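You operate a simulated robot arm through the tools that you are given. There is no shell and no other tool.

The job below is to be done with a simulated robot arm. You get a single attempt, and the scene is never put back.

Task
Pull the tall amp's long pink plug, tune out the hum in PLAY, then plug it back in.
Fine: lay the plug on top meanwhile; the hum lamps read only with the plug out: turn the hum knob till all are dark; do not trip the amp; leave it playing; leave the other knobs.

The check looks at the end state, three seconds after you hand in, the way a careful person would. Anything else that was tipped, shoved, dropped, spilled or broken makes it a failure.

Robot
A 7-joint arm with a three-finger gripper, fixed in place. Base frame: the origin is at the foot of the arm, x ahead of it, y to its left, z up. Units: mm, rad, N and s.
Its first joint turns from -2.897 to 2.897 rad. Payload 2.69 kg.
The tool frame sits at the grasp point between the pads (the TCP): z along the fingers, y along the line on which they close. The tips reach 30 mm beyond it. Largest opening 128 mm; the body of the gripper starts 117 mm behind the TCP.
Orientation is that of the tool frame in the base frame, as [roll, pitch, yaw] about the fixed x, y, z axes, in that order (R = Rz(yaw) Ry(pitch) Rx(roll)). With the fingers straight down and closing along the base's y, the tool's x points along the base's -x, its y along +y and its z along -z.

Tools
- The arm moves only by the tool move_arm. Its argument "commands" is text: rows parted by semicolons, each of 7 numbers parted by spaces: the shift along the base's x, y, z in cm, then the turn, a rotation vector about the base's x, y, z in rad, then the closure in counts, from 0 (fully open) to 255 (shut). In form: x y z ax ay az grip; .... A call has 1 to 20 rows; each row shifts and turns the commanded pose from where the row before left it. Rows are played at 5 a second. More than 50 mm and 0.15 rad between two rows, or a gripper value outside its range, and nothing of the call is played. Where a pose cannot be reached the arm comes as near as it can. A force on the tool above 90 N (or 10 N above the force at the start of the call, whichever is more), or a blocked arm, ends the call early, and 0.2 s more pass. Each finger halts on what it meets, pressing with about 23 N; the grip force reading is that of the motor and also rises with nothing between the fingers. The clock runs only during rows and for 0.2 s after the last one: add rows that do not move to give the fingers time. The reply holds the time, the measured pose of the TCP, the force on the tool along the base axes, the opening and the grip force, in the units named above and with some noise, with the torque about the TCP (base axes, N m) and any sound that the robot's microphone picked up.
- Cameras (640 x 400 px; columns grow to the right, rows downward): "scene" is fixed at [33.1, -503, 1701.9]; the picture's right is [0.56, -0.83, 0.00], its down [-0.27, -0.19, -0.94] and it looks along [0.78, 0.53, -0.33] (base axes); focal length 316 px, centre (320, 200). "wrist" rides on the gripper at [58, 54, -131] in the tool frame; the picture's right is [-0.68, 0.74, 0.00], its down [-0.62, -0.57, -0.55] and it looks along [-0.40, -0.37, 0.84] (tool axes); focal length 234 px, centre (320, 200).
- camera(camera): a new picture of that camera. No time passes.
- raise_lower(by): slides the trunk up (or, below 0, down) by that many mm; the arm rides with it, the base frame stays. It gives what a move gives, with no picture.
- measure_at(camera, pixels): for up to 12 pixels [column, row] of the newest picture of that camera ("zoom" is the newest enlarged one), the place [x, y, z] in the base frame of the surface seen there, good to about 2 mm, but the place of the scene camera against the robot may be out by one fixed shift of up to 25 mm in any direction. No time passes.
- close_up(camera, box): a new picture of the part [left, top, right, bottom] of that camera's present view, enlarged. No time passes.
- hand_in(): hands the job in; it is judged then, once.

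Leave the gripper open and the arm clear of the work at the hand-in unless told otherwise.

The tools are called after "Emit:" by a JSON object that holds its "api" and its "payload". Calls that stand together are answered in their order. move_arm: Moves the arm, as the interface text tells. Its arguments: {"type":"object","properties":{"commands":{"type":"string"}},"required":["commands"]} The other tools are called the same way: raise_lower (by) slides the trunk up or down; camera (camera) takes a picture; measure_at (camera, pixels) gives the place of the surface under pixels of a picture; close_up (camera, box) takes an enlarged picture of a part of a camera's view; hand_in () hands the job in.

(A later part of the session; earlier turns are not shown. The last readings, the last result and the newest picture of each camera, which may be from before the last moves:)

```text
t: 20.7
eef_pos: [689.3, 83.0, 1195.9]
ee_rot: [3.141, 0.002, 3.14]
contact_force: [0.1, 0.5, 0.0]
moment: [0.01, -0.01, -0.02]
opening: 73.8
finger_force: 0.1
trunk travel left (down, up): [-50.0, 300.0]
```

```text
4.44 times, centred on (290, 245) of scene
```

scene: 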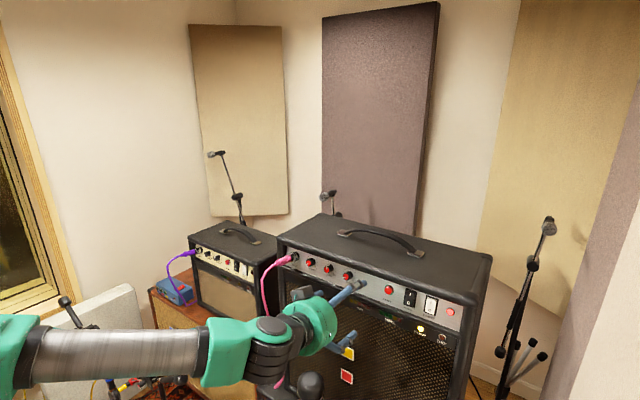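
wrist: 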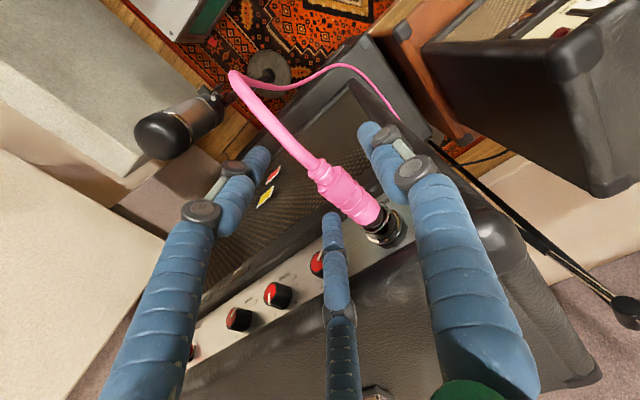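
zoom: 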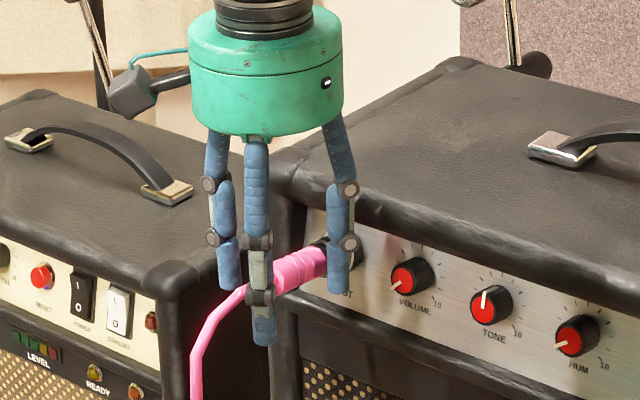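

The fingers straddle the plug. I close part-way to about 50 mm, then look before sliding forward.

Emit:
{"api": "move_arm", "payload": {"commands": "0 0 -0.2 0 0 0 140; 0 0 0 0 0 0 155; 0 0 0 0 0 0 155"}}

Emit:
{"api": "close_up", "payload": {"camera": "wrist", "box": [240, 100, 440, 260]}}

```text
t: 21.5
eef_pos: [688.2, 83.6, 1194.9]
ee_rot: [3.141, 0.002, 3.141]
contact_force: [0.3, -0.1, -0.6]
moment: [0.03, 0.0, -0.06]
opening: 50.1
finger_force: 0.2
trunk travel left (down, up): [-50.0, 300.0]
```

```text
2.50 times, centred on (340, 180) of wrist
```

zoom: 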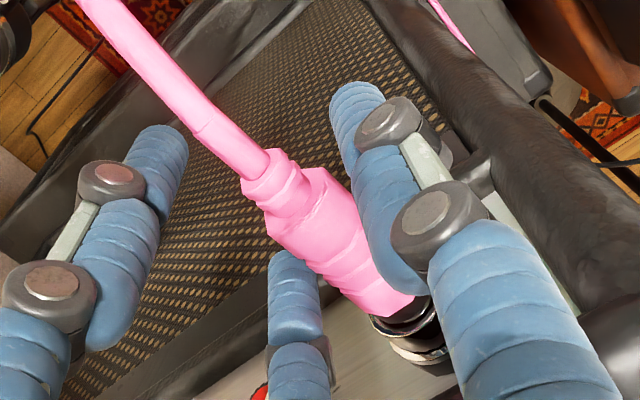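

No contact. I slide forward 20 mm in small steps to bring the single finger to the middle of the sleeve.

Emit:
{"api": "move_arm", "payload": {"commands": "0.5 0 0 0 0 0 155; 0.5 0 0 0 0 0 155; 0.5 0 0 0 0 0 155; 0.5 0 0 0 0 0 155; 0 0 0 0 0 0 155"}}

Emit:
{"api": "close_up", "payload": {"camera": "wrist", "box": [240, 100, 440, 260]}}

Emit:
{"api": "close_up", "payload": {"camera": "scene", "box": [250, 220, 330, 280]}}

```text
t: 22.7
eef_pos: [708.1, 82.6, 1195.4]
ee_rot: [3.141, 0.0, 3.14]
contact_force: [0.8, 0.5, -0.7]
moment: [0.02, 0.01, -0.01]
opening: 50.1
finger_force: 0.0
trunk travel left (down, up): [-50.0, 300.0]
```

```text
2.50 times, centred on (340, 180) of wrist
```

zoom: 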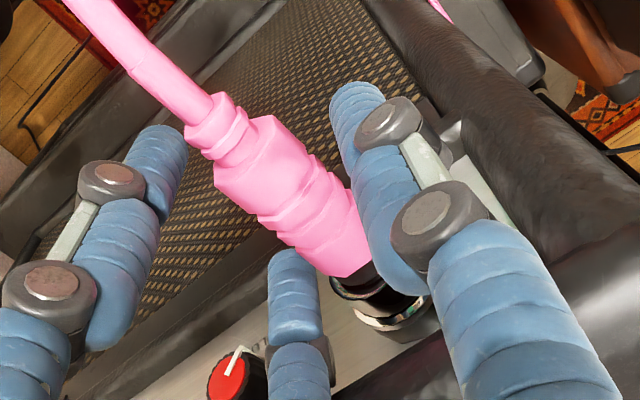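

```text
6.67 times, centred on (290, 250) of scene
```

zoom: 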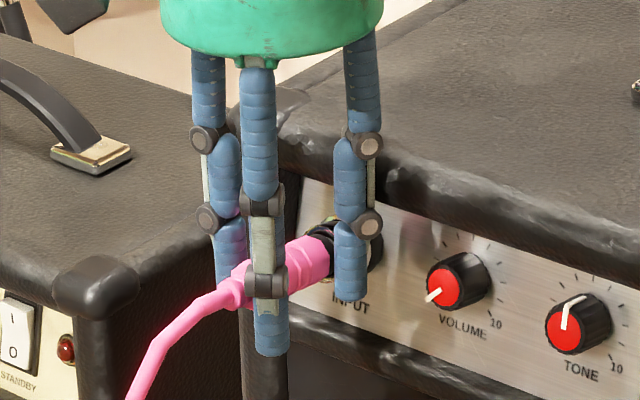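

Alignment looks right. I close on the sleeve and wait.

Emit:
{"api": "move_arm", "payload": {"commands": "0 0 0 0 0 0 185; 0 0 0 0 0 0 210; 0 0 0 0 0 0 230; 0 0 0 0 0 0 230; 0 0 0 0 0 0 230"}}

Emit:
{"api": "close_up", "payload": {"camera": "wrist", "box": [240, 100, 440, 260]}}

Emit:
{"api": "close_up", "payload": {"camera": "scene", "box": [250, 220, 330, 280]}}

```text
t: 23.9
eef_pos: [708.6, 83.4, 1194.8]
ee_rot: [-3.141, 0.002, 3.14]
contact_force: [0.6, 2.9, 0.6]
moment: [0.07, -0.05, 0.07]
opening: 32.3
finger_force: 23.0
trunk travel left (down, up): [-50.0, 300.0]
```

```text
2.50 times, centred on (340, 180) of wrist
```

zoom: 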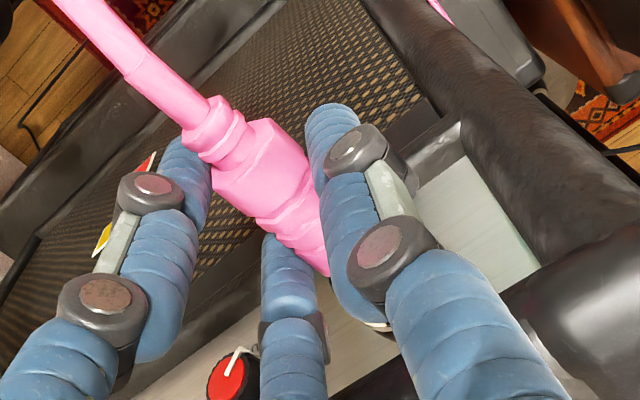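

```text
6.67 times, centred on (290, 250) of scene
```

zoom: 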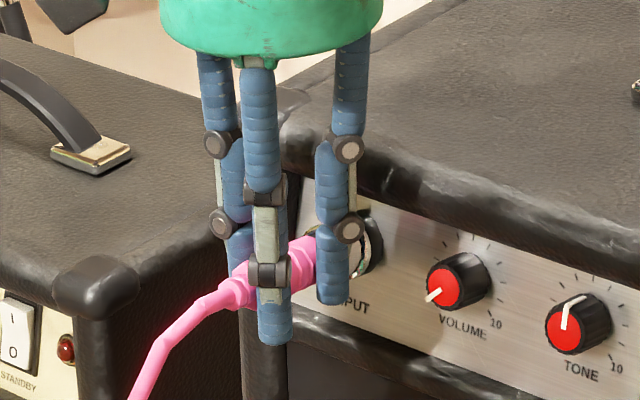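

A firm grip: opening 32.3 mm, grip 23 N, little side load. I pull out along the plug's axis (back and slightly up), watching force and sound.

Emit:
{"api": "move_arm", "payload": {"commands": "-0.3 0 0.055 0 0 0 230; -0.3 0 0.055 0 0 0 230; -0.3 0 0.055 0 0 0 230; -0.3 0 0.055 0 0 0 230"}}

Emit:
{"api": "close_up", "payload": {"camera": "wrist", "box": [240, 100, 440, 260]}}

```text
t: 24.9
eef_pos: [697.0, 82.5, 1196.2]
ee_rot: [-3.141, 0.0, 3.139]
contact_force: [0.3, -0.5, -0.3]
moment: [0.0, 0.01, 0.02]
opening: 32.2
finger_force: 23.0
trunk travel left (down, up): [-50.0, 300.0]
```

```text
2.50 times, centred on (340, 180) of wrist
```

zoom: 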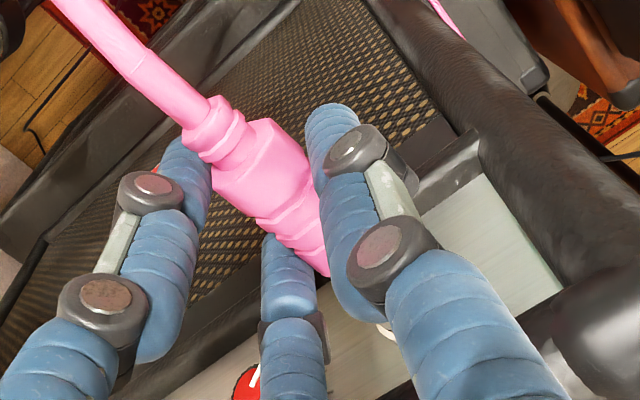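

The plug comes with the hand with no resistance and no sound. I continue the pull by 45 mm.

Emit:
{"api": "move_arm", "payload": {"commands": "-0.5 0 0.09 0 0 0 230; -0.5 0 0.09 0 0 0 230; -0.5 0 0.09 0 0 0 230; -0.5 0 0.09 0 0 0 230; -0.5 0 0.09 0 0 0 230; -0.5 0 0.09 0 0 0 230; -0.5 0 0.09 0 0 0 230; -0.5 0 0.09 0 0 0 230; -0.5 0 0.09 0 0 0 230"}}

Emit:
{"api": "camera", "payload": {"camera": "wrist"}}

Emit:
{"api": "close_up", "payload": {"camera": "scene", "box": [240, 220, 320, 280]}}

```text
t: 26.9
eef_pos: [651.3, 82.3, 1204.1]
ee_rot: [3.141, 0.0, 3.139]
contact_force: [0.2, -0.3, -0.2]
moment: [0.03, 0.05, 0.02]
opening: 32.3
finger_force: 22.5
trunk travel left (down, up): [-50.0, 300.0]
```

```text
taken
```

wrist: 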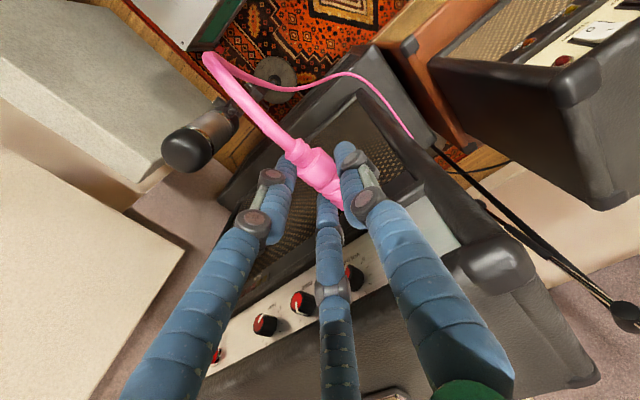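

```text
6.67 times, centred on (280, 250) of scene
```

zoom: 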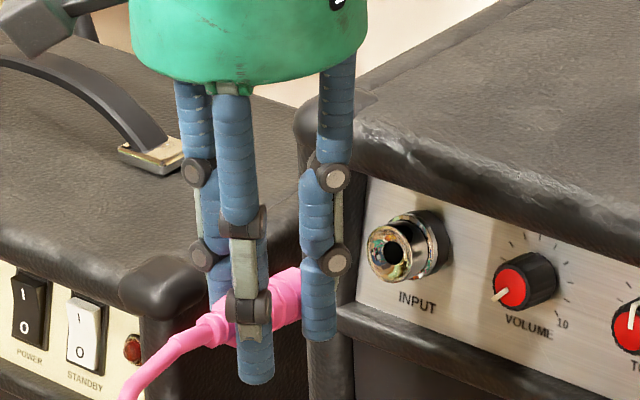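

The jack is empty and the plug is in the hand. I lift 8 cm, then carry it forward over the amp top, turning it level on the way.

Emit:
{"api": "move_arm", "payload": {"commands": "0 0 2.5 0 0 0 230; 0 0 3 0 0 0 230; 0 0 3 0 0 0 230; 0 0 0 0 0 0 230"}}

Emit:
{"api": "close_up", "payload": {"camera": "scene", "box": [220, 190, 340, 290]}}

```text
t: 27.9
eef_pos: [651.5, 83.4, 1290.1]
ee_rot: [3.141, 0.0, 3.138]
contact_force: [-0.4, -0.7, -0.8]
moment: [0.0, -0.01, 0.02]
opening: 31.9
finger_force: 22.5
trunk travel left (down, up): [-50.0, 300.0]
```

```text
4.00 times, centred on (280, 240) of scene
```

zoom: 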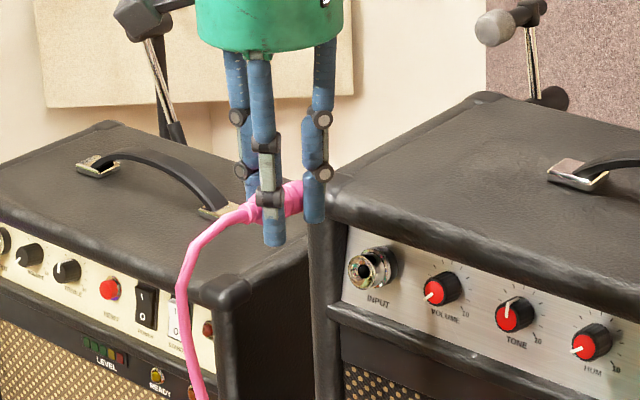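

I want to see the plug's tip; zooming in beyond the fingers at about (300,232).

Emit:
{"api": "close_up", "payload": {"camera": "scene", "box": [270, 215, 318, 250]}}

Emit:
{"api": "close_up", "payload": {"camera": "wrist", "box": [270, 120, 400, 240]}}

```text
11.43 times, centred on (294, 232) of scene
```

zoom: 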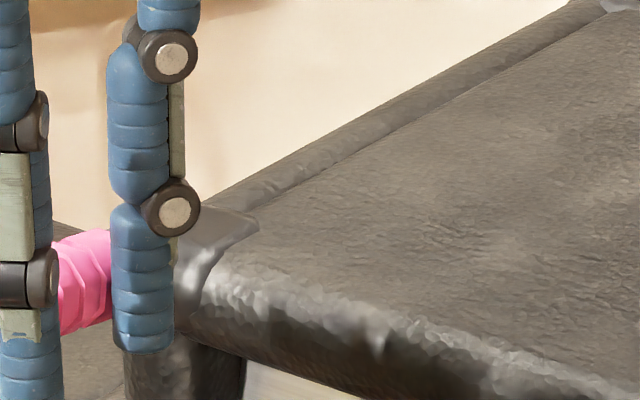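

```text
3.33 times, centred on (335, 180) of wrist
```

zoom: 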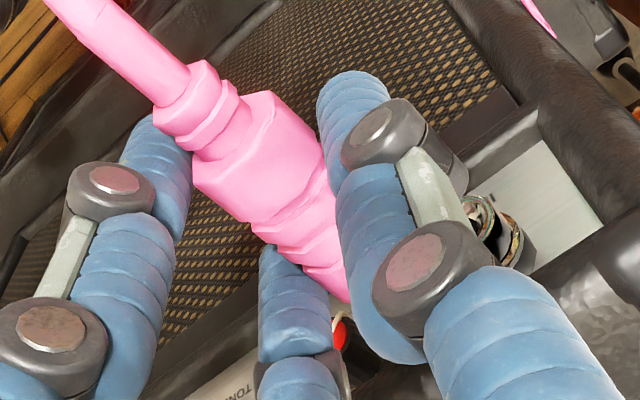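

The tip stays hidden behind a finger. There is clearance above the top (tips ~1267 vs 1236), so I carry it forward 18 cm, turning it level.

Emit:
{"api": "move_arm", "payload": {"commands": "4.5 0 0 0 -0.04 0 230; 4.5 0 0 0 -0.04 0 230; 4.5 0 0 0 -0.04 0 230; 4.5 0 0 0 -0.04 0 230; 0 0 0 0 0 0 230"}}

Emit:
{"api": "camera", "payload": {"camera": "scene"}}

Emit:
{"api": "close_up", "payload": {"camera": "scene", "box": [260, 190, 380, 290]}}

Emit:
{"api": "camera", "payload": {"camera": "wrist"}}

```text
t: 29.1
eef_pos: [831.9, 86.5, 1289.5]
ee_rot: [3.141, 0.161, -3.141]
contact_force: [0.8, 1.1, -1.2]
moment: [0.0, 0.04, 0.01]
opening: 32.1
finger_force: 23.0
trunk travel left (down, up): [-50.0, 300.0]
```

```text
taken
```

scene: 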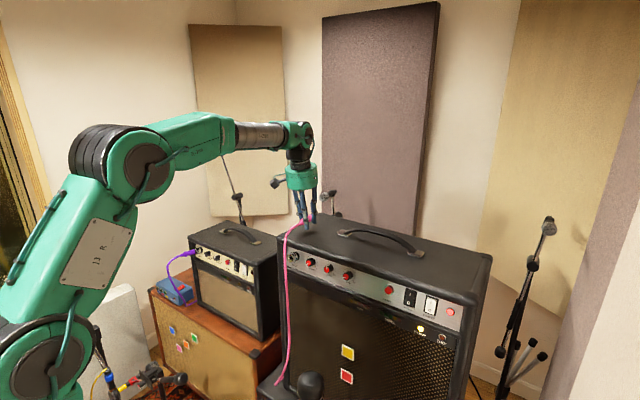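

```text
4.00 times, centred on (320, 240) of scene
```

zoom: 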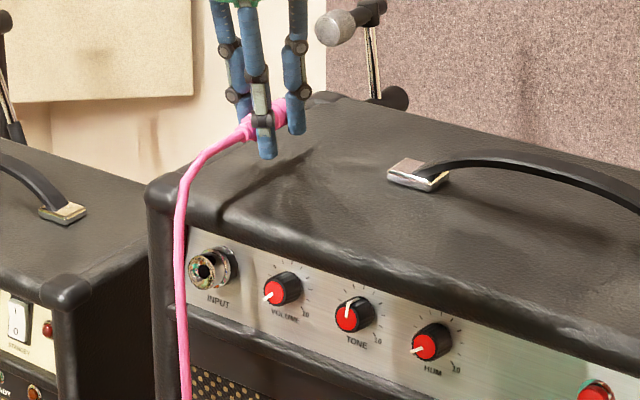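

```text
taken
```

wrist: 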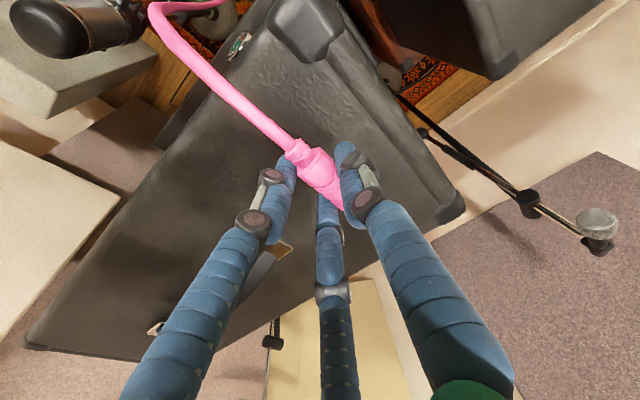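

The plug is level above the top's left part. I lower to about z 1270, then in small steps until something touches.

Emit:
{"api": "move_arm", "payload": {"commands": "0 0 -1 0 0 0 230; 0 0 -0.8 0 0 0 230; 0 0 0 0 0 0 230"}}

Emit:
{"api": "close_up", "payload": {"camera": "scene", "box": [290, 200, 350, 245]}}

```text
t: 29.9
eef_pos: [831.6, 84.5, 1271.5]
ee_rot: [3.142, 0.162, 3.14]
contact_force: [0.0, 0.0, -0.4]
moment: [0.0, 0.01, -0.01]
opening: 32.3
finger_force: 23.1
trunk travel left (down, up): [-50.0, 300.0]
```

```text
8.89 times, centred on (320, 222) of scene
```

zoom: 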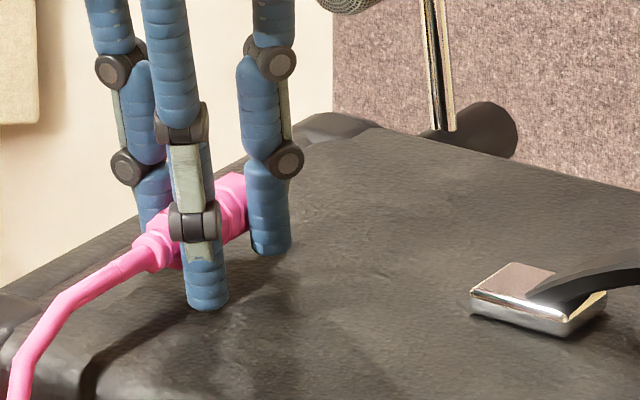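

The nearest fingertip is a little above the top. I go down 1 mm at a time.

Emit:
{"api": "move_arm", "payload": {"commands": "0 0 -0.1 0 0 0 230; 0 0 -0.1 0 0 0 230; 0 0 -0.1 0 0 0 230; 0 0 -0.1 0 0 0 230; 0 0 0 0 0 0 230"}}

```text
t: 31.1
eef_pos: [831.8, 83.1, 1269.3]
ee_rot: [3.141, 0.164, 3.138]
contact_force: [2.5, -2.3, 9.1]
moment: [-0.18, 0.1, 0.12]
opening: 32.4
finger_force: 23.0
trunk travel left (down, up): [-50.0, 300.0]
```

A fingertip touches the top (9 N) with the plug's underside some 5 mm above it. I relieve 1 mm and open slowly so the plug settles between the fingers.

Emit:
{"api": "move_arm", "payload": {"commands": "0 0 0.1 0 0 0 192; 0 0 0 0 0 0 188; 0 0 0 0 0 0 184; 0 0 0 0 0 0 180; 0 0 0 0 0 0 176; 0 0 0 0 0 0 170; 0 0 0 0 0 0 162; 0 0 0 0 0 0 155; 0 0 0 0 0 0 155; 0 0 0 0 0 0 155"}}

Emit:
{"api": "close_up", "payload": {"camera": "scene", "box": [290, 200, 350, 245]}}

Emit:
{"api": "close_up", "payload": {"camera": "wrist", "box": [230, 90, 430, 250]}}

```text
t: 33.3
eef_pos: [830.3, 83.3, 1267.5]
ee_rot: [3.141, 0.159, 3.139]
contact_force: [-0.2, 0.2, 1.5]
moment: [0.0, -0.01, -0.03]
opening: 51.4
finger_force: 0.1
trunk travel left (down, up): [-50.0, 300.0]
```

```text
8.89 times, centred on (320, 222) of scene
```

zoom: 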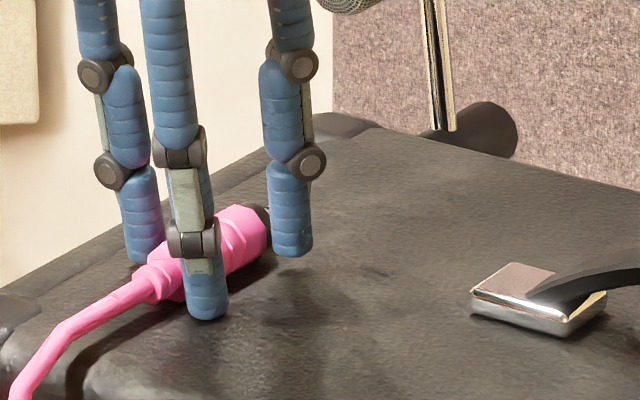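

```text
2.50 times, centred on (330, 170) of wrist
```

zoom: 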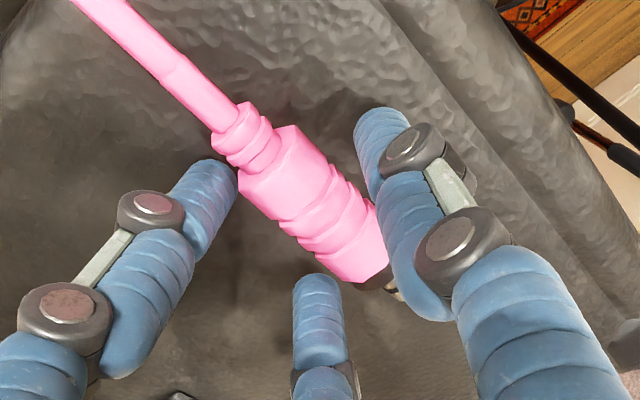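

The plug rests on the top. I open a bit more and lift straight up slowly, then look.

Emit:
{"api": "move_arm", "payload": {"commands": "0 0 0 0 0 0 140; 0 0 0 0 0 0 125; 0 0 0 0 0 0 120; 0 0 1 0 0 0 120; 0 0 1.5 0 0 0 120; 0 0 2.5 0 0 0 120; 0 0 3 0 0 0 120; 0 0 0 0 0 0 120"}}

Emit:
{"api": "close_up", "payload": {"camera": "scene", "box": [270, 200, 350, 260]}}

Emit:
{"api": "camera", "payload": {"camera": "wrist"}}

```text
t: 35.1
eef_pos: [831.3, 82.5, 1347.6]
ee_rot: [3.142, 0.159, 3.139]
contact_force: [0.2, 0.0, 0.2]
moment: [0.0, -0.04, -0.01]
opening: 68.1
finger_force: 0.0
trunk travel left (down, up): [-50.0, 300.0]
```

```text
6.67 times, centred on (310, 230) of scene
```

zoom: 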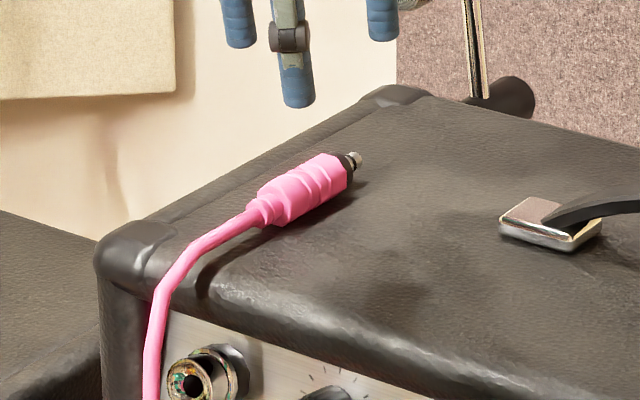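

```text
taken
```

wrist: 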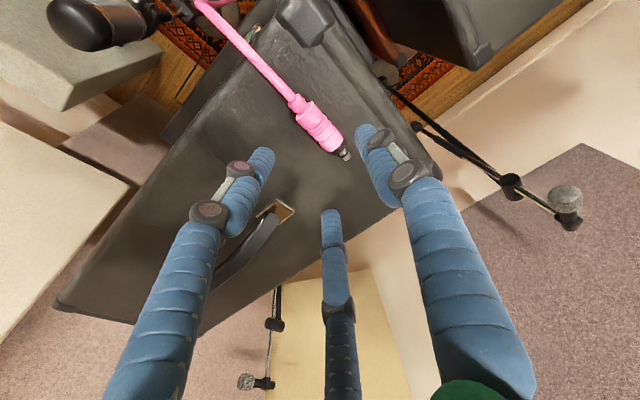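

The plug lies safely on the top, its short metal tip at about (355,160) of the zoom. I measure its position for later.

Emit:
{"api": "close_up", "payload": {"camera": "wrist", "box": [270, 80, 370, 170]}}

```text
4.44 times, centred on (320, 125) of wrist
```

zoom: 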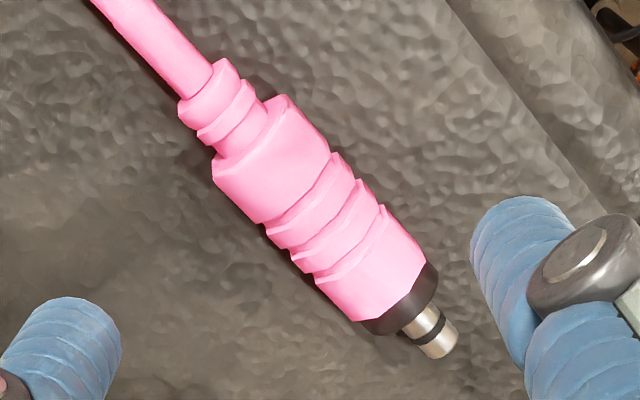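

Emit:
{"api": "measure_at", "payload": {"camera": "zoom", "pixels": [[205, 105], [225, 160], [245, 150], [275, 140], [320, 220], [345, 240], [370, 220], [360, 280], [390, 265], [400, 305], [440, 350], [428, 330]]}}

Emit:
{"api": "measure_at", "payload": {"camera": "zoom", "pixels": [[214, 175], [325, 145], [300, 268], [375, 190], [355, 315], [425, 255], [100, 250], [450, 150], [180, 70], [130, 20], [445, 345], [413, 322]]}}

```text
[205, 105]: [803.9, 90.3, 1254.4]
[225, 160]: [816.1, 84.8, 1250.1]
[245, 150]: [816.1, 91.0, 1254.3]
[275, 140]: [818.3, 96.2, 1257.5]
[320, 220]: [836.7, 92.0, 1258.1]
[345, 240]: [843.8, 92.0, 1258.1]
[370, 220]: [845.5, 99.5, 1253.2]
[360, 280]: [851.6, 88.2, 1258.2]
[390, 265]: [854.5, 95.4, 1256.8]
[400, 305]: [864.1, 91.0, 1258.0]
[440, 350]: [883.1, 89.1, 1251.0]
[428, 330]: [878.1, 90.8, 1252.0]
```

```text
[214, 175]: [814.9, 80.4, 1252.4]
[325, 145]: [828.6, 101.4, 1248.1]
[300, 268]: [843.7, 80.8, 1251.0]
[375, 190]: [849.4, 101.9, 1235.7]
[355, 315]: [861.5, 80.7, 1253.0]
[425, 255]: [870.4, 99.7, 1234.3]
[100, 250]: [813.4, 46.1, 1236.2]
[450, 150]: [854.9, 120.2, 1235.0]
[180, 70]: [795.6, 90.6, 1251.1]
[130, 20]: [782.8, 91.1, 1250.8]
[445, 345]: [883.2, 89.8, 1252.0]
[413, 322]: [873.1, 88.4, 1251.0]
```

The plug axis lies at y≈91, sleeve x 812–862, top z 1258. Now for PLAY. I move high and back to about (600,-250,1320) with the hand open, then pitch the tool forward and yaw it right so that the single left finger leads.

Emit:
{"api": "move_arm", "payload": {"commands": "-2.57 -3.69 -0.3 0 0 0 120; -2.57 -3.69 -0.3 0 0 0 120; -2.57 -3.69 -0.3 0 0 0 60; -2.57 -3.69 -0.3 0 0 0 0; -2.57 -3.69 -0.3 0 0 0 0; -2.57 -3.69 -0.3 0 0 0 0; -2.57 -3.69 -0.3 0 0 0 0; -2.57 -3.69 -0.3 0 0 0 0; -2.57 -3.69 -0.3 0 0 0 0; 0 0 0 0 0 0 0"}}

Emit:
{"api": "move_arm", "payload": {"commands": "0 0 0 0 -0.1375 0 0; 0 0 0 0 -0.1375 0 0; 0 0 0 0 -0.1375 0 0; 0 0 0 0 -0.1375 0 0; 0 0 0 0 -0.1375 0 0; 0 0 0 0 -0.1375 0 0; 0 0 0 0 -0.1375 0 0; 0 0 0 0 -0.1 0 0; 0 0 0 0 0 -0.125 0; 0 0 0 0 0 -0.125 0; 0 0 0 0 0 -0.125 0; 0 0 0 0 0 -0.125 0; 0 0 0 0 0 0 0"}}

Emit:
{"api": "camera", "payload": {"camera": "scene"}}

Emit:
{"api": "camera", "payload": {"camera": "wrist"}}

```text
t: 37.3
eef_pos: [602.4, -250.9, 1320.5]
ee_rot: [3.14, 0.161, 3.139]
contact_force: [-0.8, 0.0, -0.4]
moment: [0.05, -0.04, 0.03]
opening: 127.9
finger_force: 0.1
trunk travel left (down, up): [-50.0, 300.0]
```

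```text
t: 40.1
eef_pos: [600.4, -249.4, 1322.4]
ee_rot: [3.139, 1.223, 2.638]
contact_force: [0.0, -0.1, 0.3]
moment: [0.01, -0.02, -0.01]
opening: 128.1
finger_force: 0.1
trunk travel left (down, up): [-50.0, 300.0]
```

```text
taken
```

scene: 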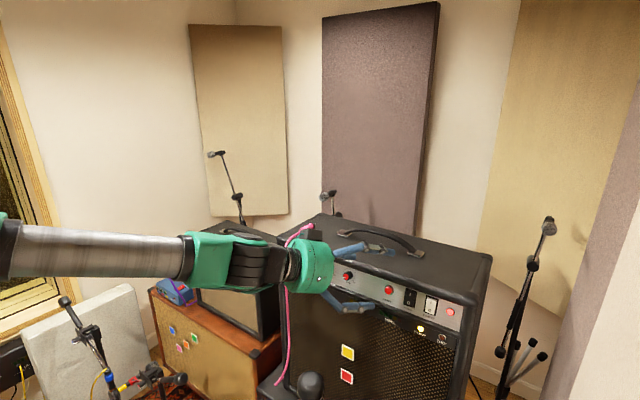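

```text
taken
```

wrist: 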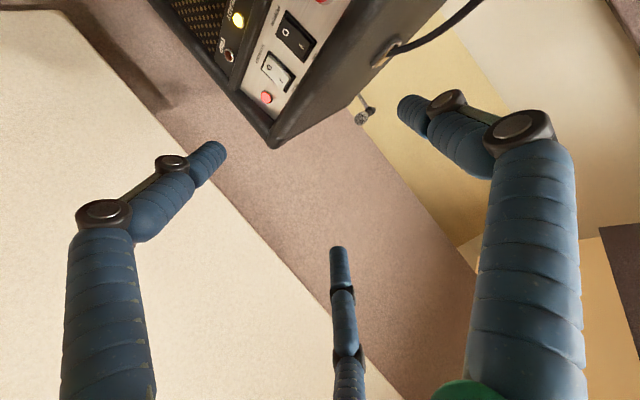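

Tool points 20° down and 29° to the right. The left finger's tip should lie at about TCP+(50,61,-2). I bring it to ~25 mm in front of the I end of the STANDBY rocker (766,-355,1186) and look.

Emit:
{"api": "move_arm", "payload": {"commands": "1.8 -3.34 -2.68 0 0 0 0; 1.8 -3.34 -2.68 0 0 0 0; 1.8 -3.34 -2.68 0 0 0 0; 1.8 -3.34 -2.68 0 0 0 0; 1.8 -3.34 -2.68 0 0 0 0; 0 0 0 0 0 0 0"}}

Emit:
{"api": "camera", "payload": {"camera": "wrist"}}

Emit:
{"api": "close_up", "payload": {"camera": "scene", "box": [370, 250, 490, 350]}}

```text
t: 41.5
eef_pos: [692.2, -418.2, 1186.6]
ee_rot: [-3.137, 1.224, 2.646]
contact_force: [0.2, -0.2, -0.3]
moment: [-0.01, -0.06, 0.05]
opening: 127.9
finger_force: 0.0
trunk travel left (down, up): [-50.0, 300.0]
```

```text
taken
```

wrist: 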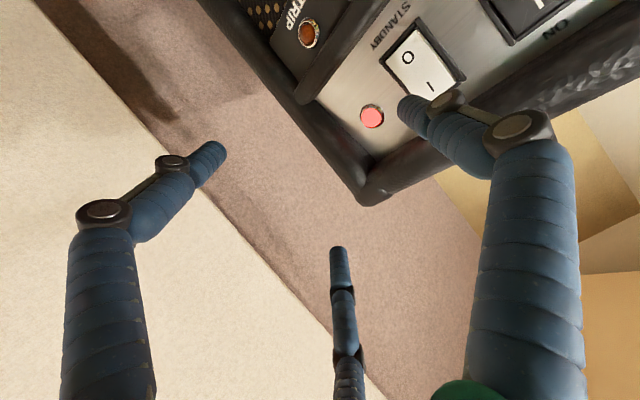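

```text
4.00 times, centred on (430, 300) of scene
```

zoom: 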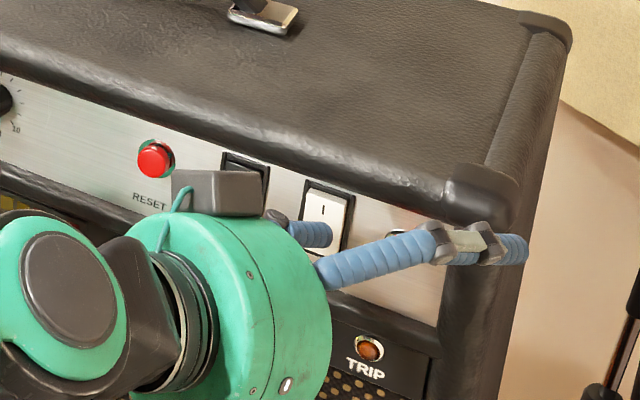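

I zoom in to the leading fingertip at (405,105) and the rocker at (425,75).

Emit:
{"api": "close_up", "payload": {"camera": "wrist", "box": [350, 20, 510, 150]}}

Emit:
{"api": "measure_at", "payload": {"camera": "wrist", "pixels": [[402, 105], [410, 98], [408, 112], [410, 58], [420, 70], [432, 85], [440, 88], [428, 78], [372, 117], [310, 34], [395, 50]]}}

```text
3.08 times, centred on (430, 85) of wrist
```

zoom: 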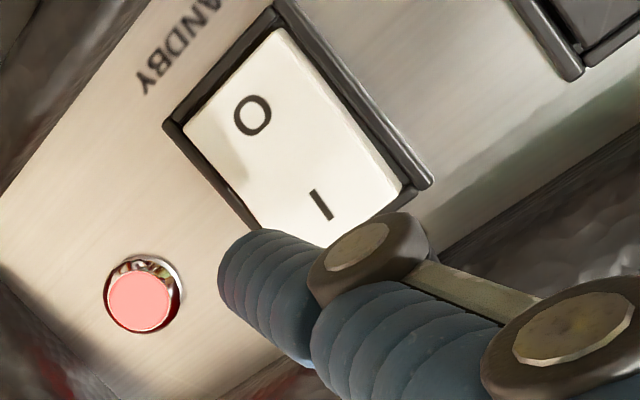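

```text
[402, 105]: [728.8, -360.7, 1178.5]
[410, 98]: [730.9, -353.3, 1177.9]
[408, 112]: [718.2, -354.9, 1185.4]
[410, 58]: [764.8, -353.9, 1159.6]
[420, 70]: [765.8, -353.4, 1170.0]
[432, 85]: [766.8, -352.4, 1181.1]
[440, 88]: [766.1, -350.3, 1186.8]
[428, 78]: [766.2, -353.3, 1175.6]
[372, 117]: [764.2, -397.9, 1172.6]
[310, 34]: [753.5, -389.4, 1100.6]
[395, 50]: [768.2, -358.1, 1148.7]
```

The fingertip sits at about (731..739,-358,1182), the I end at (766,-353,1186). I shift +3 mm in y, +2 mm up, go forward 18 mm, then look again.

Emit:
{"api": "move_arm", "payload": {"commands": "0.6 0.3 0.2 0 0 0 0; 0.6 0 0 0 0 0 0; 0.6 0 0 0 0 0 0; 0 0 0 0 0 0 0"}}

Emit:
{"api": "close_up", "payload": {"camera": "wrist", "box": [350, 20, 510, 150]}}

Emit:
{"api": "close_up", "payload": {"camera": "scene", "box": [400, 270, 480, 330]}}

```text
t: 42.5
eef_pos: [709.3, -414.3, 1188.8]
ee_rot: [3.138, 1.222, 2.637]
contact_force: [-0.2, -0.3, -0.2]
moment: [0.0, 0.01, 0.02]
opening: 127.8
finger_force: 0.0
trunk travel left (down, up): [-50.0, 300.0]
```

```text
3.08 times, centred on (430, 85) of wrist
```

zoom: 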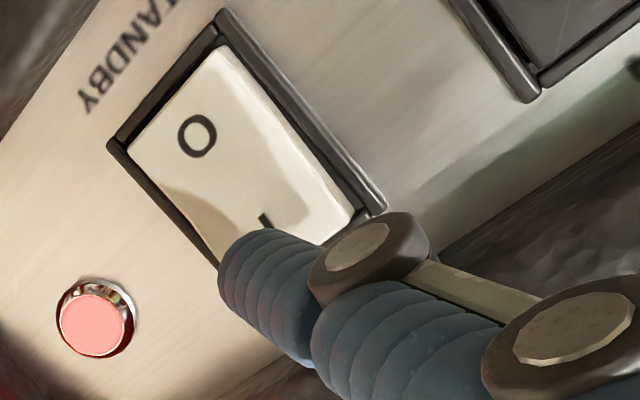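

```text
6.67 times, centred on (440, 300) of scene
```

zoom: 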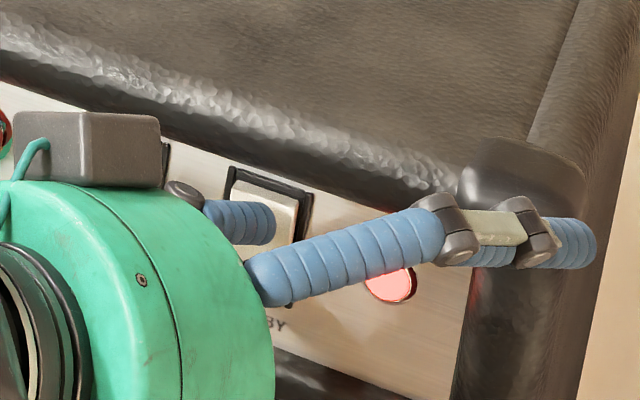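

The fingertip is in front of the I mark. I press forward in 2 mm steps and watch force and sound.

Emit:
{"api": "move_arm", "payload": {"commands": "0.2 0 0 0 0 0 0; 0.2 0 0 0 0 0 0; 0.2 0 0 0 0 0 0; 0.2 0 0 0 0 0 0; 0 0 0 0 0 0 0"}}

Emit:
{"api": "close_up", "payload": {"camera": "wrist", "box": [350, 20, 510, 150]}}

```text
t: 43.7
eef_pos: [716.1, -413.1, 1188.8]
ee_rot: [3.138, 1.223, 2.638]
contact_force: [-0.6, 0.5, -0.7]
moment: [0.0, 0.01, -0.01]
opening: 128.2
finger_force: 0.0
trunk travel left (down, up): [-50.0, 300.0]
```

```text
3.08 times, centred on (430, 85) of wrist
```

zoom: 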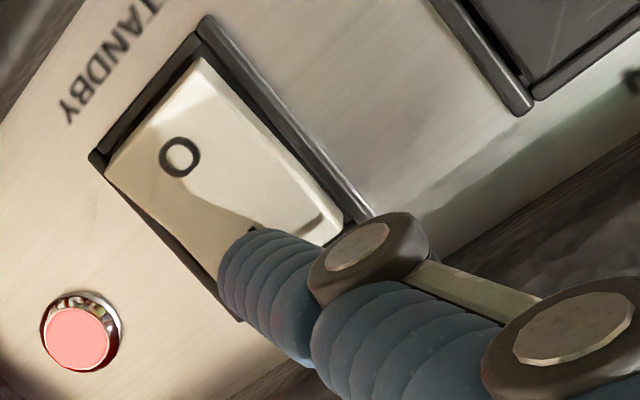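

No contact yet. I continue in 2 mm steps.

Emit:
{"api": "move_arm", "payload": {"commands": "0.2 0.05 0 0 0 0 0; 0.2 0.05 0 0 0 0 0; 0.2 0 0 0 0 0 0; 0 0 0 0 0 0 0"}}

Emit:
{"api": "close_up", "payload": {"camera": "wrist", "box": [350, 20, 510, 150]}}

```text
t: 44.7
eef_pos: [722.4, -411.6, 1190.3]
ee_rot: [3.138, 1.224, 2.638]
contact_force: [-2.0, 1.6, 0.0]
moment: [0.02, -0.01, 0.15]
opening: 129.4
finger_force: 0.1
trunk travel left (down, up): [-50.0, 300.0]
```

```text
3.08 times, centred on (430, 85) of wrist
```

zoom: 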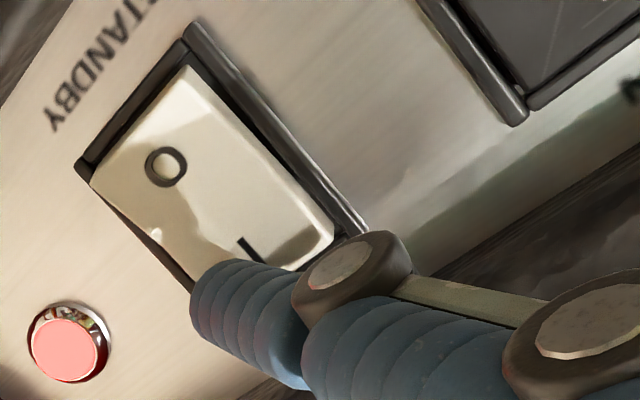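

Light contact (-2 N in x). I press on in 2 mm steps.

Emit:
{"api": "move_arm", "payload": {"commands": "0.2 0 0 0 0 0 0; 0.2 0 0 0 0 0 0; 0 0 0 0 0 0 0"}}

Emit:
{"api": "close_up", "payload": {"camera": "wrist", "box": [350, 20, 510, 150]}}

```text
t: 45.5
eef_pos: [725.0, -412.3, 1190.8]
ee_rot: [3.136, 1.225, 2.638]
contact_force: [-2.5, 1.6, 1.0]
moment: [0.03, -0.05, 0.15]
opening: 129.2
finger_force: 0.1
trunk travel left (down, up): [-50.0, 300.0]
```

```text
3.08 times, centred on (430, 85) of wrist
```

zoom: 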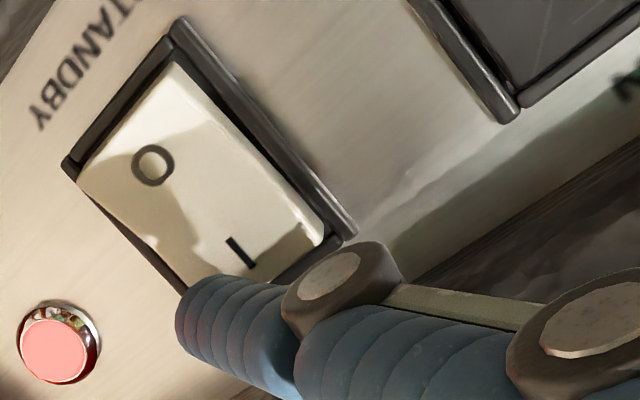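

The finger seems to be riding near the top edge of the rocker. I measure tip and rocker before going on.

Emit:
{"api": "measure_at", "payload": {"camera": "zoom", "pixels": [[200, 290], [185, 330], [240, 290], [220, 360], [245, 250], [290, 215], [150, 165], [180, 240], [310, 240], [340, 230], [180, 285], [275, 270]]}}

Emit:
{"api": "close_up", "payload": {"camera": "scene", "box": [415, 280, 463, 320]}}

```text
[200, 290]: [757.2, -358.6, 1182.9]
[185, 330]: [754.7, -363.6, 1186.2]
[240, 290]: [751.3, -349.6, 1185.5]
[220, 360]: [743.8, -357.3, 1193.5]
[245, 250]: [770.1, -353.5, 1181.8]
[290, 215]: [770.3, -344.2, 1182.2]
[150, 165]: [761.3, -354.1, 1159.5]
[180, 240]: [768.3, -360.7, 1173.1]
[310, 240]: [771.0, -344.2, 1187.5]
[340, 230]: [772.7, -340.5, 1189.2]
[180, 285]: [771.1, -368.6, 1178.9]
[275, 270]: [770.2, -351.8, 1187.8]
```

```text
10.00 times, centred on (439, 300) of scene
```

zoom: 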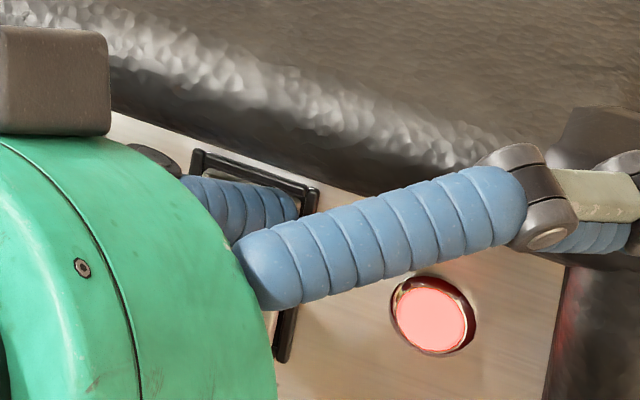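

The I end has moved in by ~5 mm (x 770 now) and the O end out, so the rocker has tipped to PLAY. I back off and check rocker and lamps.

Emit:
{"api": "move_arm", "payload": {"commands": "-0.5 0 0 0 0 0 0; -2 0 0 0 0 0 0; -4 2 0 0 0 0 0; -4 2 0 0 0 0 0; 0 0 0 0 0 0 0"}}

Emit:
{"api": "camera", "payload": {"camera": "wrist"}}

Emit:
{"api": "camera", "payload": {"camera": "scene"}}

```text
t: 46.7
eef_pos: [621.0, -371.3, 1191.2]
ee_rot: [3.136, 1.224, 2.633]
contact_force: [0.0, -0.2, -0.2]
moment: [0.02, 0.04, -0.02]
opening: 128.1
finger_force: 0.1
trunk travel left (down, up): [-50.0, 300.0]
```

```text
taken
```

wrist: 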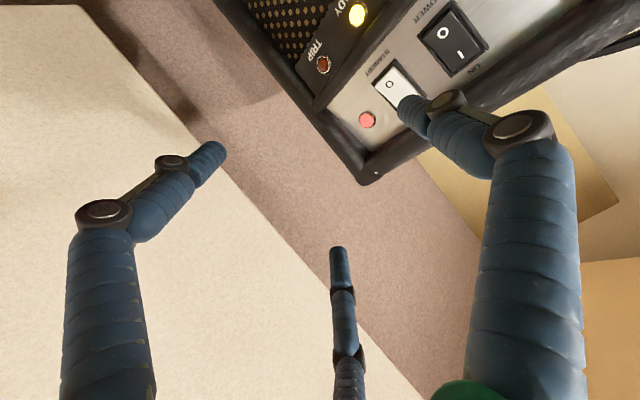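

```text
taken
```

scene: 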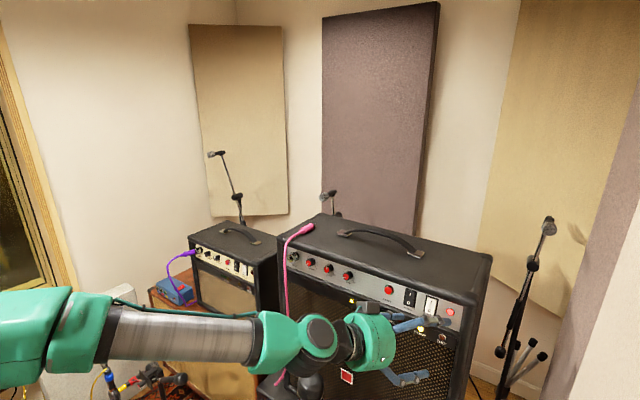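

Emit:
{"api": "close_up", "payload": {"camera": "scene", "box": [335, 275, 415, 335]}}

Emit:
{"api": "close_up", "payload": {"camera": "scene", "box": [400, 275, 470, 350]}}

Emit:
{"api": "close_up", "payload": {"camera": "wrist", "box": [300, 0, 500, 140]}}

```text
6.67 times, centred on (375, 305) of scene
```

zoom: 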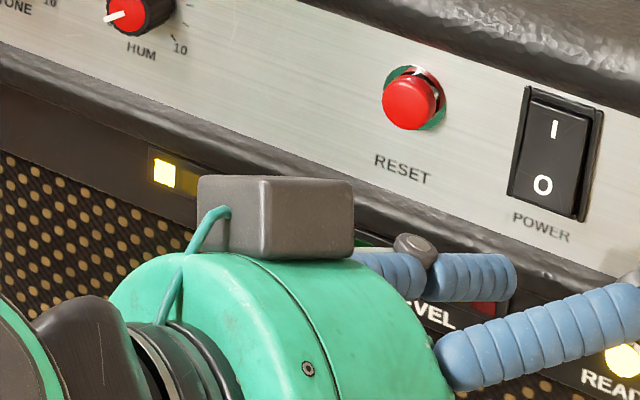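

```text
5.33 times, centred on (435, 312) of scene
```

zoom: 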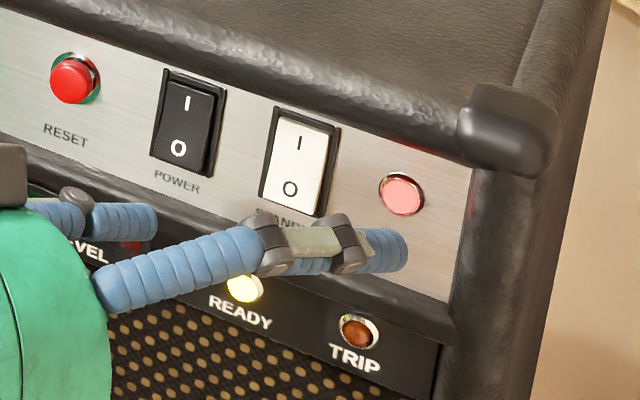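

```text
2.86 times, centred on (400, 70) of wrist
```

zoom: 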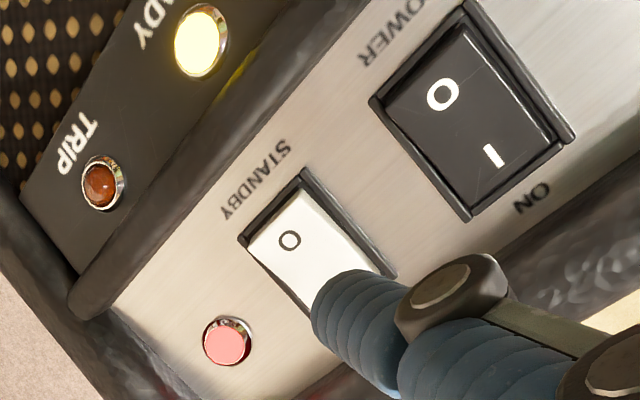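

PLAY is on: the rocker matches POWER's tilt, READY lit, TRIP dark, and the first HUM lamp (yellow, at (164,173) of the zoom) is lit. Now to the HUM knob at about (752,-111,1176). I turn the tool to face forward and go in front of it.

Emit:
{"api": "move_arm", "payload": {"commands": "0 4.3 0.1 0 0 0.084 100; 0.3 4.3 0.1 0 0 0.084 175; 0.3 4.3 0.1 0 0 0.084 175; 0.3 4.3 0.1 0 0 0.084 175; 0.3 4.3 0 0 0 0.084 175; 0.3 4.3 0 0 0 0.084 175; 0 0 0 0 0 0 175"}}

Emit:
{"api": "move_arm", "payload": {"commands": "1.5 0 0 0 -0.05 0 175; 1.5 0 0 0 -0.05 0 175; 0 0 0 0 -0.04 0 175; 0 0 0 0 0 0 175"}}

Emit:
{"api": "camera", "payload": {"camera": "wrist"}}

Emit:
{"api": "camera", "payload": {"camera": "scene"}}

```text
t: 48.3
eef_pos: [635.9, -113.7, 1192.8]
ee_rot: [3.137, 1.225, 3.14]
contact_force: [-0.2, 0.0, -0.3]
moment: [-0.02, -0.01, -0.03]
opening: 40.2
finger_force: 0.0
trunk travel left (down, up): [-50.0, 300.0]
```

```text
t: 49.3
eef_pos: [665.3, -112.7, 1193.6]
ee_rot: [3.137, 1.365, 3.139]
contact_force: [-0.4, -0.3, -0.4]
moment: [0.0, -0.02, 0.0]
opening: 40.5
finger_force: 0.0
trunk travel left (down, up): [-50.0, 300.0]
```

```text
taken
```

wrist: 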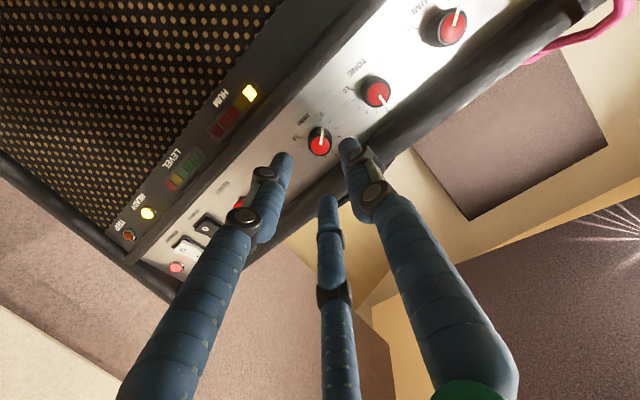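

```text
taken
```

scene: 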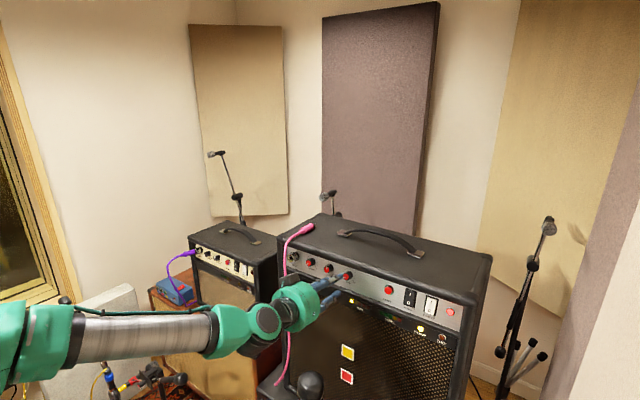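

Pitch 1.365 rad reached. Only the first HUM lamp is lit. I zoom in on the knob, the lamps and the channel around the knob.

Emit:
{"api": "close_up", "payload": {"camera": "wrist", "box": [270, 70, 400, 190]}}

Emit:
{"api": "close_up", "payload": {"camera": "wrist", "box": [190, 70, 280, 150]}}

```text
3.33 times, centred on (335, 130) of wrist
```

zoom: 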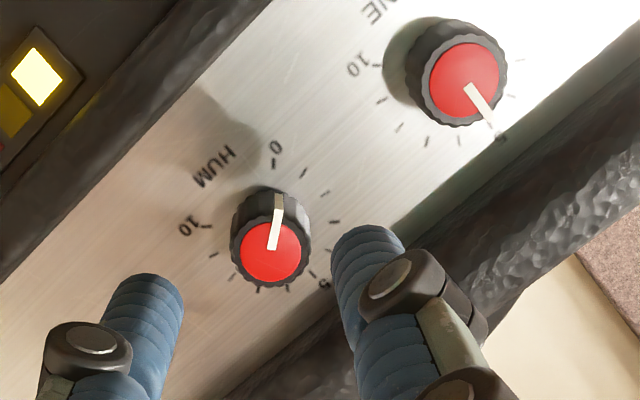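

```text
5.00 times, centred on (235, 110) of wrist
```

zoom: 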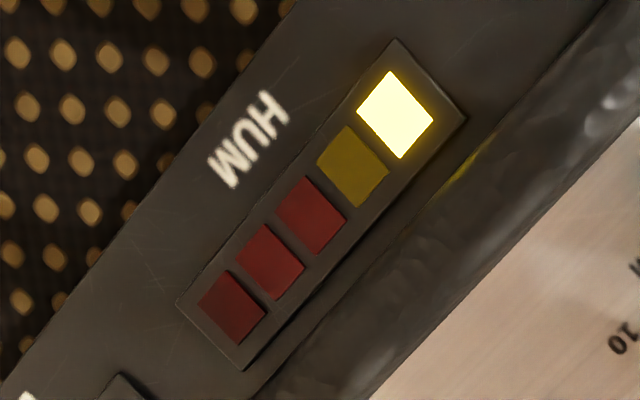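

One lamp lit, four dark; the knob's pointer is near 0. I measure the knob rim, the panel, the ledge and the overhang nearby.

Emit:
{"api": "close_up", "payload": {"camera": "wrist", "box": [270, 70, 400, 190]}}

Emit:
{"api": "measure_at", "payload": {"camera": "zoom", "pixels": [[271, 252], [245, 245], [298, 255], [272, 225], [268, 280], [278, 200], [234, 240], [308, 240], [280, 188], [260, 285], [325, 255], [215, 250]]}}

Emit:
{"api": "measure_at", "payload": {"camera": "zoom", "pixels": [[250, 310], [265, 325], [280, 340], [295, 360], [215, 370], [230, 390], [160, 130], [140, 120], [120, 110], [180, 160], [200, 180], [470, 260]]}}

```text
3.33 times, centred on (335, 130) of wrist
```

zoom: 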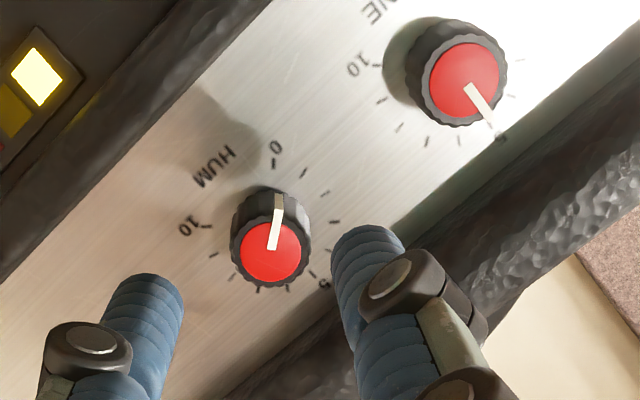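

```text
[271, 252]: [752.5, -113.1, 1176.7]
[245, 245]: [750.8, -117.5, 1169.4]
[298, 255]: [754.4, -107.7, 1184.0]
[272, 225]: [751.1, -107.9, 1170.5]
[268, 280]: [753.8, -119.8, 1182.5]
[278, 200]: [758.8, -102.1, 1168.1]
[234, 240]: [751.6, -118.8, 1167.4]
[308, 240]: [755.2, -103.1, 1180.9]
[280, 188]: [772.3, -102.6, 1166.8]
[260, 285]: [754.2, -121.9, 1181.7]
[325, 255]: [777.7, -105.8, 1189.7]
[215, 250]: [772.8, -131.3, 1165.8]
```

```text
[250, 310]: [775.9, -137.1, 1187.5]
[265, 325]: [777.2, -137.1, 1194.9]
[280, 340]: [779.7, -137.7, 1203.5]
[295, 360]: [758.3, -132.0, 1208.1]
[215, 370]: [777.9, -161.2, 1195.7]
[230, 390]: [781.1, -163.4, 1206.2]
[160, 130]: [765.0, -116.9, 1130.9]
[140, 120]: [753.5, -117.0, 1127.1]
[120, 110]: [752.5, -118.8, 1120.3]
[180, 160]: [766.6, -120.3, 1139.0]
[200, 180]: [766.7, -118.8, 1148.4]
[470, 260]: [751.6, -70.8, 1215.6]
```

The knob has radius ~11.5 mm, face centre (752.5,-112.5,1176); the channel runs from z≈1138 to 1207, enough for the fingers around the knob. The tool axis is already on the knob axis. I set the opening to 34 mm and advance along the axis by 50 mm.

Emit:
{"api": "move_arm", "payload": {"commands": "0 0 0 0 0 0 188; 2.45 0 -0.51 0 0 0 188; 2.45 0 -0.51 0 0 0 188; 0 0 0 0 0 0 188"}}

Emit:
{"api": "camera", "payload": {"camera": "wrist"}}

Emit:
{"api": "close_up", "payload": {"camera": "scene", "box": [310, 250, 390, 310]}}

```text
t: 50.3
eef_pos: [716.2, -114.1, 1185.0]
ee_rot: [3.133, 1.365, 3.138]
contact_force: [-14.9, -2.5, 1.4]
moment: [0.06, -0.38, -0.28]
opening: 32.4
finger_force: 0.2
trunk travel left (down, up): [-50.0, 300.0]
```

```text
taken
```

wrist: 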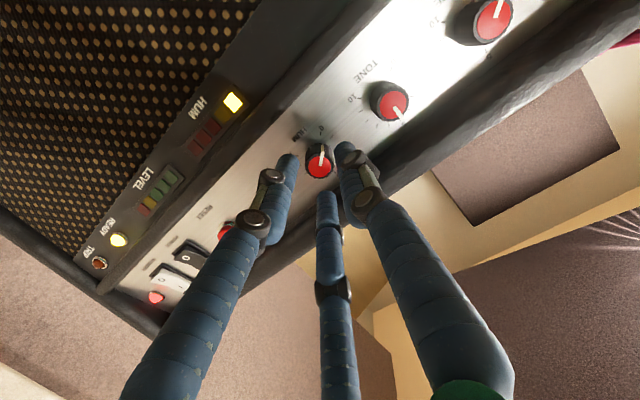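

```text
6.67 times, centred on (350, 280) of scene
```

zoom: 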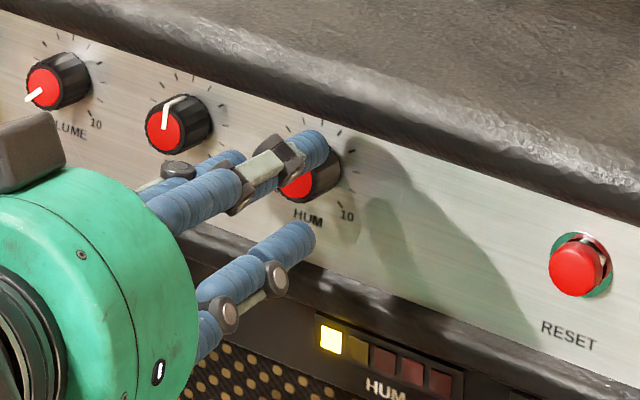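

The upper-right finger met the overhang's front edge (-15 N in x, contact at about +23 mm in z). I back off 30 mm and roll the hand 20° about its axis so that no finger points near straight up.

Emit:
{"api": "move_arm", "payload": {"commands": "-1.47 0 0.31 0 0 0 188; -1.47 0.1 0.25 0 0 0 188; 0 0 0 0.114 0 -0.0238 188; 0 0 0 0.114 0 -0.0238 188; 0 0 0 0.114 0 -0.0238 188; 0 0 0 0 0 0 188"}}

Emit:
{"api": "camera", "payload": {"camera": "wrist"}}

Emit:
{"api": "close_up", "payload": {"camera": "scene", "box": [310, 250, 390, 310]}}

```text
t: 51.7
eef_pos: [685.7, -114.3, 1189.2]
ee_rot: [2.114, 1.167, 2.083]
contact_force: [0.2, -0.3, 1.4]
moment: [-0.02, 0.01, 0.0]
opening: 33.4
finger_force: 0.0
trunk travel left (down, up): [-50.0, 300.0]
```

```text
taken
```

wrist: 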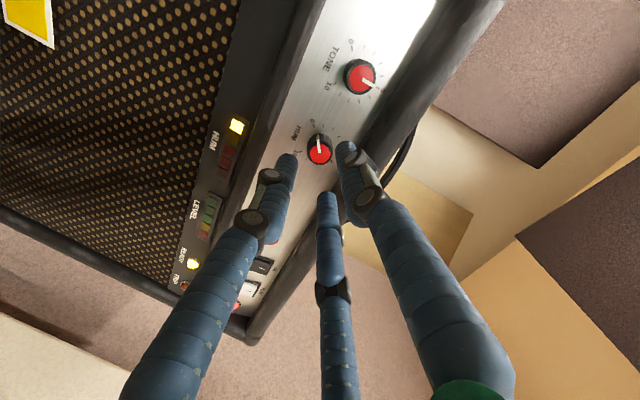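

```text
6.67 times, centred on (350, 280) of scene
```

zoom: 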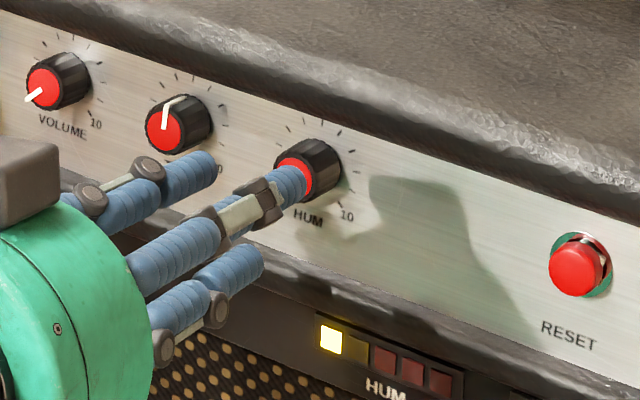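

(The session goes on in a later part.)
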